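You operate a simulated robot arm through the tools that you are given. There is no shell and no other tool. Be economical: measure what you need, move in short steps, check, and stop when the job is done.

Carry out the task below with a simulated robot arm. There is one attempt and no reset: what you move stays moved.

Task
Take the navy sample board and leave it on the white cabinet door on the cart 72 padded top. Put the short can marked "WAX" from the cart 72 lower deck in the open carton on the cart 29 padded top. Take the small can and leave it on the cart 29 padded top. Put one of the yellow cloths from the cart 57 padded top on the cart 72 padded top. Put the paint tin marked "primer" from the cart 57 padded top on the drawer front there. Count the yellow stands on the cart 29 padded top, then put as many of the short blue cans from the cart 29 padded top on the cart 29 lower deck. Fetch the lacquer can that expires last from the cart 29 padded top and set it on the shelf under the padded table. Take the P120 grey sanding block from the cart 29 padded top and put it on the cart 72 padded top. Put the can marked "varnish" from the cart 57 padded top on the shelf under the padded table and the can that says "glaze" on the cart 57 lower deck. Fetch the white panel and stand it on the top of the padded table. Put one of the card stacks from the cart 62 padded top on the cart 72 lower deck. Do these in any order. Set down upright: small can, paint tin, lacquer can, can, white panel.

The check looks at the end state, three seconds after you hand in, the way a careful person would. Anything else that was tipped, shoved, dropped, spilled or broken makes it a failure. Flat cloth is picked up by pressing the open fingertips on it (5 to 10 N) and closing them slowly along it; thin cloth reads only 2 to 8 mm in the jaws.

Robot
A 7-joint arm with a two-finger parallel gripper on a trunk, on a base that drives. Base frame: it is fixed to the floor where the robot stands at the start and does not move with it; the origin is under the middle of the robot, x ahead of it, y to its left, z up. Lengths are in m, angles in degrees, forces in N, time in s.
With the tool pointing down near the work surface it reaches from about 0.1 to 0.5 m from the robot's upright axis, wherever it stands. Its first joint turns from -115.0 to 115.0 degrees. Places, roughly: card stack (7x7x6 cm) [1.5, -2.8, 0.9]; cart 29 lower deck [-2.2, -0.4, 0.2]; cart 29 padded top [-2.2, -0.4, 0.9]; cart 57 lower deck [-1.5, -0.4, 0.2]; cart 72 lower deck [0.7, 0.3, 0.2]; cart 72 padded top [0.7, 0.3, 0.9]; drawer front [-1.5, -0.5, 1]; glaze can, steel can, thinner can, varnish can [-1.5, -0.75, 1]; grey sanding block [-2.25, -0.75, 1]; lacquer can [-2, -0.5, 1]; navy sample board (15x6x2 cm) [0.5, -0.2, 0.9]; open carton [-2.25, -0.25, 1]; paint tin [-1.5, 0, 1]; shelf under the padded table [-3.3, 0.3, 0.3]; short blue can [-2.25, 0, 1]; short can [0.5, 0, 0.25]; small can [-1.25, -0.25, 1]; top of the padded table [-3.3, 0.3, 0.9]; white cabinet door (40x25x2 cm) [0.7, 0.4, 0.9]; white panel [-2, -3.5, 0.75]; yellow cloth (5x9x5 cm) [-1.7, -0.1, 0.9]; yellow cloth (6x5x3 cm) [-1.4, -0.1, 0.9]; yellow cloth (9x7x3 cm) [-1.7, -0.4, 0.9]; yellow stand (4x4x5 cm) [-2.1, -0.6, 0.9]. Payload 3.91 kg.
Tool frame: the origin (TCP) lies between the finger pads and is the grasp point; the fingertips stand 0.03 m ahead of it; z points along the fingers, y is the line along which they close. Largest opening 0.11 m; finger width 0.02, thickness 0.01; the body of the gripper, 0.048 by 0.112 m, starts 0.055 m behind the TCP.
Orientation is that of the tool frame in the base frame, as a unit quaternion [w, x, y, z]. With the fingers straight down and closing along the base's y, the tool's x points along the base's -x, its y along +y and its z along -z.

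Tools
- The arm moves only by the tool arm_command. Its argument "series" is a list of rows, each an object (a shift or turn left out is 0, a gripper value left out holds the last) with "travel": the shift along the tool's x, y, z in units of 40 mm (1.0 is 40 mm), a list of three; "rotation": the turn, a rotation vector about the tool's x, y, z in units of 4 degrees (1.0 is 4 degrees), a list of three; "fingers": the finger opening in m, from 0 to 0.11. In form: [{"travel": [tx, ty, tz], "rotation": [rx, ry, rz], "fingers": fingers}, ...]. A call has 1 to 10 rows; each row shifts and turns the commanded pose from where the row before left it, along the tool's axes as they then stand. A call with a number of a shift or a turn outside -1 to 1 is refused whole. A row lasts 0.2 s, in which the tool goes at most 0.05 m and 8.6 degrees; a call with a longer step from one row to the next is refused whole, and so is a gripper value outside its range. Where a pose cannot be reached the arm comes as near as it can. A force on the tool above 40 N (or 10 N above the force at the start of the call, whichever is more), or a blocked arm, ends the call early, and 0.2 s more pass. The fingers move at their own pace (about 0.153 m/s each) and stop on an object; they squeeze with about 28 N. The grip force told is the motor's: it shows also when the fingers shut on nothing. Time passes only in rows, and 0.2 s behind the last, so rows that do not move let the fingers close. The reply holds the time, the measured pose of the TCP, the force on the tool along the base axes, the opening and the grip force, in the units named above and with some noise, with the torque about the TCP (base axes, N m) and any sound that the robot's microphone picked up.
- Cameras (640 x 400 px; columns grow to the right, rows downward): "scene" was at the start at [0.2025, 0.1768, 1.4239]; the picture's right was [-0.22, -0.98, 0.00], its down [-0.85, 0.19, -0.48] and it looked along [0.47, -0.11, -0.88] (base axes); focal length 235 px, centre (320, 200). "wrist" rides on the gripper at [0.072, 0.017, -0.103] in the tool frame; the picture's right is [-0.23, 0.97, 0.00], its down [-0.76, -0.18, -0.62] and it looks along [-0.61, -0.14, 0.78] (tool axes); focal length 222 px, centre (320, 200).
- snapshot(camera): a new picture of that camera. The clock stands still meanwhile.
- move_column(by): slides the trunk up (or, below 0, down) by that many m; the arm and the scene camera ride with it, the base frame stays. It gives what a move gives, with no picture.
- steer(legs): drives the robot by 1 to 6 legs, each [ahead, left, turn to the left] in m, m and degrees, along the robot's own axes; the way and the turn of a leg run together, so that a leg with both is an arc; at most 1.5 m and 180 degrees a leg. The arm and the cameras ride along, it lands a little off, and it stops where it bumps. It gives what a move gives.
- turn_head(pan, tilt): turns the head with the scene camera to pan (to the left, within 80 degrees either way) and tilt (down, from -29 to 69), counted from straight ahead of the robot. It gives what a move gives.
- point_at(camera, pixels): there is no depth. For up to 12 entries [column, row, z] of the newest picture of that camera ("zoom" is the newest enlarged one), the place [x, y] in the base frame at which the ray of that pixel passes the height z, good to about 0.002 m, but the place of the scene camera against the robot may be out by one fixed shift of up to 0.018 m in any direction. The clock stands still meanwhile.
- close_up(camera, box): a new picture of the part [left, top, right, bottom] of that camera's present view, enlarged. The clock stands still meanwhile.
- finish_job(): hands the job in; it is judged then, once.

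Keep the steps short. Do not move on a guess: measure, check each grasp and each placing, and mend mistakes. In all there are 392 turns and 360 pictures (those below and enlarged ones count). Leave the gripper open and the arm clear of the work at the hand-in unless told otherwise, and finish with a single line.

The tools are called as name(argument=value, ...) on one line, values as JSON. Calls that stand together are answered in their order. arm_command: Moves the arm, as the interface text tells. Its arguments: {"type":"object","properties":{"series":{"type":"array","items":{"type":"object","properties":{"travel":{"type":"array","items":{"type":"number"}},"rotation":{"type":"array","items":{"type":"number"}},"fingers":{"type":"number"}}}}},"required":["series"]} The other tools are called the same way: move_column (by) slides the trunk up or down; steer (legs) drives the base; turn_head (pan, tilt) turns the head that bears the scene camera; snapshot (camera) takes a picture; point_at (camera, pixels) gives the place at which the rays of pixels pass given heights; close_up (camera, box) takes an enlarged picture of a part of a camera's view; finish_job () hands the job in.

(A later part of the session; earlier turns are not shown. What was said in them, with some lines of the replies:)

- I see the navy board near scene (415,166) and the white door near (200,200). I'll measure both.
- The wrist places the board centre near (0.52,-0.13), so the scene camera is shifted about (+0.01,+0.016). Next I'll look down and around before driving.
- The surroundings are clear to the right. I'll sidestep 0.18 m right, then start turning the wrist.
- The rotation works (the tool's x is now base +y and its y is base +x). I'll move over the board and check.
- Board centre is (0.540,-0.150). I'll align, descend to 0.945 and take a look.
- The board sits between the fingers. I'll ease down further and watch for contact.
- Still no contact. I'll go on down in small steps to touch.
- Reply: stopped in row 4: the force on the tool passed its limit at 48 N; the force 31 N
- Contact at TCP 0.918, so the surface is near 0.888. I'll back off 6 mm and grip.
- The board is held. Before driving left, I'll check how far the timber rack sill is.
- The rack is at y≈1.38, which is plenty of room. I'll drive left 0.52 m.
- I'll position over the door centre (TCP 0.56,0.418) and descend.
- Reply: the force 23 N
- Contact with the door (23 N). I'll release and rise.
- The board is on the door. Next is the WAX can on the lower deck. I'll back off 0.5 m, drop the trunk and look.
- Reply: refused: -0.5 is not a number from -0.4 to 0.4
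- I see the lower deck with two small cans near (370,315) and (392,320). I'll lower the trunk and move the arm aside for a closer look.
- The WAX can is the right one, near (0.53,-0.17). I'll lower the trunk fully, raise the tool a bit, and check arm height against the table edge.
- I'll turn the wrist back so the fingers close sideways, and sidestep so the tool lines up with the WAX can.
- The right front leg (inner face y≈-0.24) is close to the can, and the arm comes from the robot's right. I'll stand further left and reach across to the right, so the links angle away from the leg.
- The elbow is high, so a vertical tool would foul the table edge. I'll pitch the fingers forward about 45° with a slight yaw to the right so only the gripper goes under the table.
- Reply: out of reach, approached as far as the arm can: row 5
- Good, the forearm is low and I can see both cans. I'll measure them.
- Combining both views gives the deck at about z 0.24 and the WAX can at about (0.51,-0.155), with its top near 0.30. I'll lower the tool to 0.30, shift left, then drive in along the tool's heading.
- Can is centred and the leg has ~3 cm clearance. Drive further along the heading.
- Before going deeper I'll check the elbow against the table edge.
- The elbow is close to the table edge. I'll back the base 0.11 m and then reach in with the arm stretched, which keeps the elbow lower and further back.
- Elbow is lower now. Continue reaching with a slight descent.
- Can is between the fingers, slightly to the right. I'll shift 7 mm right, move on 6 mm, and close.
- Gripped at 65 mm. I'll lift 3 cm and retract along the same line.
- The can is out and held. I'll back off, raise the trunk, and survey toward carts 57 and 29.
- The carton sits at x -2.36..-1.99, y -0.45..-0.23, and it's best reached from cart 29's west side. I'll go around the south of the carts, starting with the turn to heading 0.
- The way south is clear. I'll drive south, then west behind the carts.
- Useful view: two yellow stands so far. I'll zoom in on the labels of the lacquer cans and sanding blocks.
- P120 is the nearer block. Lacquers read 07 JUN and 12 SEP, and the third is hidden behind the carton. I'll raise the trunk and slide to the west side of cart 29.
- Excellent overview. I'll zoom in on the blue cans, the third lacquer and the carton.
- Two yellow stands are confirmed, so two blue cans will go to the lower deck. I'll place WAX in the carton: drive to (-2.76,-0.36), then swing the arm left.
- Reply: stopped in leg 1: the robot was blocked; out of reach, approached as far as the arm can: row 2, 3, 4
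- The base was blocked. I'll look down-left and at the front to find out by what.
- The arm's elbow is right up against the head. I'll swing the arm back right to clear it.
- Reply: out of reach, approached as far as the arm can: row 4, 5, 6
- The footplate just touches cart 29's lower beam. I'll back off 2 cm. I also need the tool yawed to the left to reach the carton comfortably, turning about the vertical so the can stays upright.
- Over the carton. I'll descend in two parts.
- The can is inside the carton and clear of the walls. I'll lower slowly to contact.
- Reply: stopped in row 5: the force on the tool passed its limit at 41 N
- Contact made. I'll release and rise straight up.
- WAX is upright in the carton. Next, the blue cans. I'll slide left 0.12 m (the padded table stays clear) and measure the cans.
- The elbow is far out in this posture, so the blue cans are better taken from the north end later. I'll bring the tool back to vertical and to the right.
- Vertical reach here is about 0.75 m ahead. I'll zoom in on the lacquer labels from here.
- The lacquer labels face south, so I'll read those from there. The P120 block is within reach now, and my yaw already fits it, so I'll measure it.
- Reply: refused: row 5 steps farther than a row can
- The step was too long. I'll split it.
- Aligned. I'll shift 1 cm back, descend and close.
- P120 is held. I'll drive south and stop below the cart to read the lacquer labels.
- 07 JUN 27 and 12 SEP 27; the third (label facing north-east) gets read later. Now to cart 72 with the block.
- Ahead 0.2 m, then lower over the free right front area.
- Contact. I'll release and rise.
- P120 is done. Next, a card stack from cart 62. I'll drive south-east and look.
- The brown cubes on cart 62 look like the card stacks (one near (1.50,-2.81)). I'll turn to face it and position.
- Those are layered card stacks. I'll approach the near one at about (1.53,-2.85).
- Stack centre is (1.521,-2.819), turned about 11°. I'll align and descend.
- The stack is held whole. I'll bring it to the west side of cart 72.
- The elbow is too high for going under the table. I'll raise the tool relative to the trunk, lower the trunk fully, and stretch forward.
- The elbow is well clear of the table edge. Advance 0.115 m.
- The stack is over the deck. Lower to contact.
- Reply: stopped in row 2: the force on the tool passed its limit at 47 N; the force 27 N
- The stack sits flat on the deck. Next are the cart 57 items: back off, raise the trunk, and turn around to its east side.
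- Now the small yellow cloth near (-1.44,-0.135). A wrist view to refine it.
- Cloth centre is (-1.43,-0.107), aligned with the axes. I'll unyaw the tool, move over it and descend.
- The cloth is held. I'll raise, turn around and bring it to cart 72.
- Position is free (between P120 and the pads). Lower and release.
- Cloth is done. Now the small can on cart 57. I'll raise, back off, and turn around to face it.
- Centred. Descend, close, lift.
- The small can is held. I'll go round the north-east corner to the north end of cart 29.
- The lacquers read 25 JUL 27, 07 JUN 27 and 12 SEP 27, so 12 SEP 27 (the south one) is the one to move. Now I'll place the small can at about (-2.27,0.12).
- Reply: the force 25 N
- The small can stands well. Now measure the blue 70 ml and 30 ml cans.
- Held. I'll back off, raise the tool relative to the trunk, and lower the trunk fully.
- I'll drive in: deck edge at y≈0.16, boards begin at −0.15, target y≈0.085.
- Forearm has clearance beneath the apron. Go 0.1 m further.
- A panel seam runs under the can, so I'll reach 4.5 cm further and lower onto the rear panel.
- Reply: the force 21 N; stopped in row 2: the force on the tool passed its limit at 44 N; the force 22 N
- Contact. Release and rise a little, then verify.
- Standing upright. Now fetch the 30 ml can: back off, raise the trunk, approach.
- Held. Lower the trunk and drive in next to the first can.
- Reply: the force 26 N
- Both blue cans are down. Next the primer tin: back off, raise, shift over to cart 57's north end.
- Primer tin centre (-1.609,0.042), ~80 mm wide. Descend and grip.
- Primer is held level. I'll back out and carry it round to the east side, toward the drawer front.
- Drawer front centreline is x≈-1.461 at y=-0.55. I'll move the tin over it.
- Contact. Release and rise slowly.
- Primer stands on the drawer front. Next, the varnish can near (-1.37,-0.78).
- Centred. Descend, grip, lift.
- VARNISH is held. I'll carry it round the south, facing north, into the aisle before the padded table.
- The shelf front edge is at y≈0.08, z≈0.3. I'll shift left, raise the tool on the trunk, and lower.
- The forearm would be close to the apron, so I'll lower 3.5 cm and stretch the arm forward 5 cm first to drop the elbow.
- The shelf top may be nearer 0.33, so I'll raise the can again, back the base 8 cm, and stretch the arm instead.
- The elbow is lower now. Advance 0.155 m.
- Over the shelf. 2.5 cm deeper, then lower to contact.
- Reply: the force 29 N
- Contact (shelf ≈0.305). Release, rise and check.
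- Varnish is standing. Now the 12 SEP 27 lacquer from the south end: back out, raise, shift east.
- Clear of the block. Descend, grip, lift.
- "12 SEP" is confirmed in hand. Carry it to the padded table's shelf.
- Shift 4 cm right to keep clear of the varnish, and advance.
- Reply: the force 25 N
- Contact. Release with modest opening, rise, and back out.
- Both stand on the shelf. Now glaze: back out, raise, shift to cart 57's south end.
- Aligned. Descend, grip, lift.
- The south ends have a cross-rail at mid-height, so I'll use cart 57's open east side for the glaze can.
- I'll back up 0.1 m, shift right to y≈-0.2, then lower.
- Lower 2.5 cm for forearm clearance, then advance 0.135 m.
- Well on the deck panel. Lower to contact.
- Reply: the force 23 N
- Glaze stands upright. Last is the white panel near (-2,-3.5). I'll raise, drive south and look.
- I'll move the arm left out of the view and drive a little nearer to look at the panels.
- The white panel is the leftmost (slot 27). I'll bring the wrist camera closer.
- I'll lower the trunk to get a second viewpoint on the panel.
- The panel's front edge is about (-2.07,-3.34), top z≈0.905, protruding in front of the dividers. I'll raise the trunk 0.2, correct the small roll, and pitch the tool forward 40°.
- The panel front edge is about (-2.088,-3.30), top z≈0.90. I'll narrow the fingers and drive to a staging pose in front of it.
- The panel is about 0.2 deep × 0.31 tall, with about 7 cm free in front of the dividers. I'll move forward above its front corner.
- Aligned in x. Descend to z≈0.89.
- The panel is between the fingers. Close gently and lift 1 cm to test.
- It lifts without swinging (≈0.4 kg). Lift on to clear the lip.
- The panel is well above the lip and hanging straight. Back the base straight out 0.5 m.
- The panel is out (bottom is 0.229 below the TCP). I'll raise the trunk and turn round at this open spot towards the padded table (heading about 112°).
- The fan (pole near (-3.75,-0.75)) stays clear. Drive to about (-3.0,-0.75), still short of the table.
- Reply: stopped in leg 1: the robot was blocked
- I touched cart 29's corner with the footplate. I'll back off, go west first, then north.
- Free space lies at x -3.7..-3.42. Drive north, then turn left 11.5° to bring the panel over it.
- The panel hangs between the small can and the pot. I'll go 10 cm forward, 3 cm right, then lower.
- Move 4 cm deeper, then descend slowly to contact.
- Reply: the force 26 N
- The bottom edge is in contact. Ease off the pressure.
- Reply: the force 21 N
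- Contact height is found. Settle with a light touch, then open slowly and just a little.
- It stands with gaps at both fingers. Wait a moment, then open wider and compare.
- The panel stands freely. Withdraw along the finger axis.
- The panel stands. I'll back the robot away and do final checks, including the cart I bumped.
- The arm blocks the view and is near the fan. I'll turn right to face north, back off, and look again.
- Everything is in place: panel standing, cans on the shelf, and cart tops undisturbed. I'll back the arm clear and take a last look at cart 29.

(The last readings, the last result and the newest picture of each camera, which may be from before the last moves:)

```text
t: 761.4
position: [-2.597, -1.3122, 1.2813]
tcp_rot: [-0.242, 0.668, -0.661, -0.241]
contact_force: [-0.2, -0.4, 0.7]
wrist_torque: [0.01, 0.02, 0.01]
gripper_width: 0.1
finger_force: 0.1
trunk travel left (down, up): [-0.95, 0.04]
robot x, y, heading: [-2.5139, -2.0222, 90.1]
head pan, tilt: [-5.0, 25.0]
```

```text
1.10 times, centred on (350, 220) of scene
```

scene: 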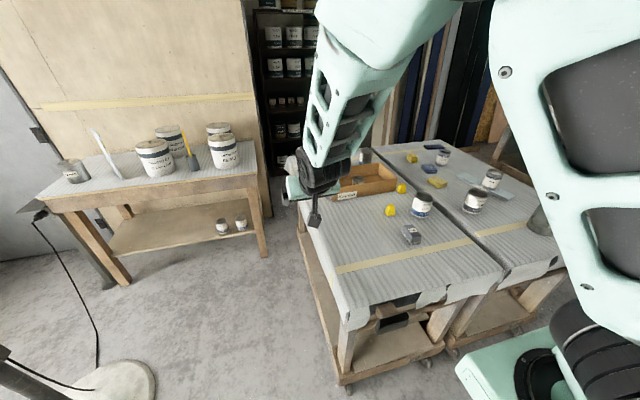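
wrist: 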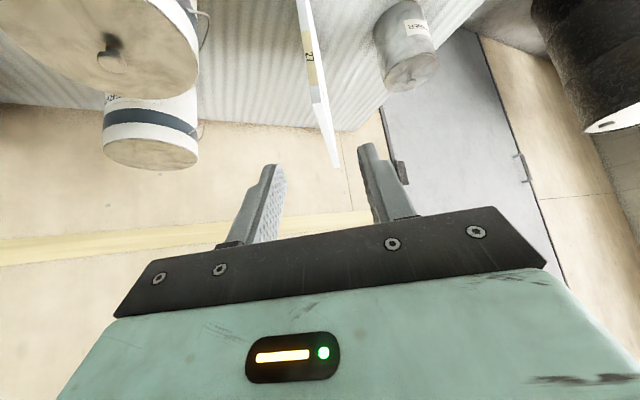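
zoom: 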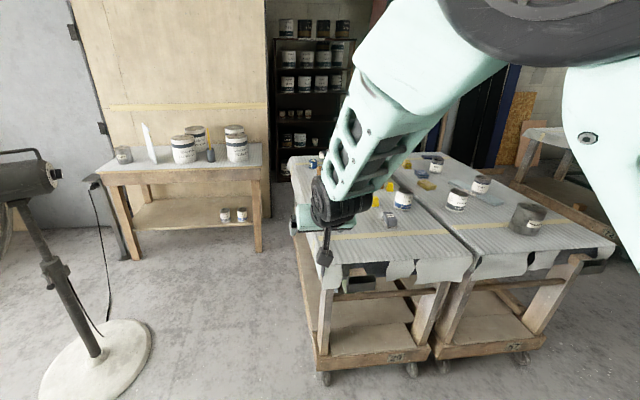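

All tasks are done, the gripper is open and the arm is clear. Handing in.

finish_job()

```text
The job is handed in.
```

I finished every task on the list and handed the job in, with the gripper open and the arm clear; my base bumped cart 29 lightly twice, and I saw nothing disturbed on it.
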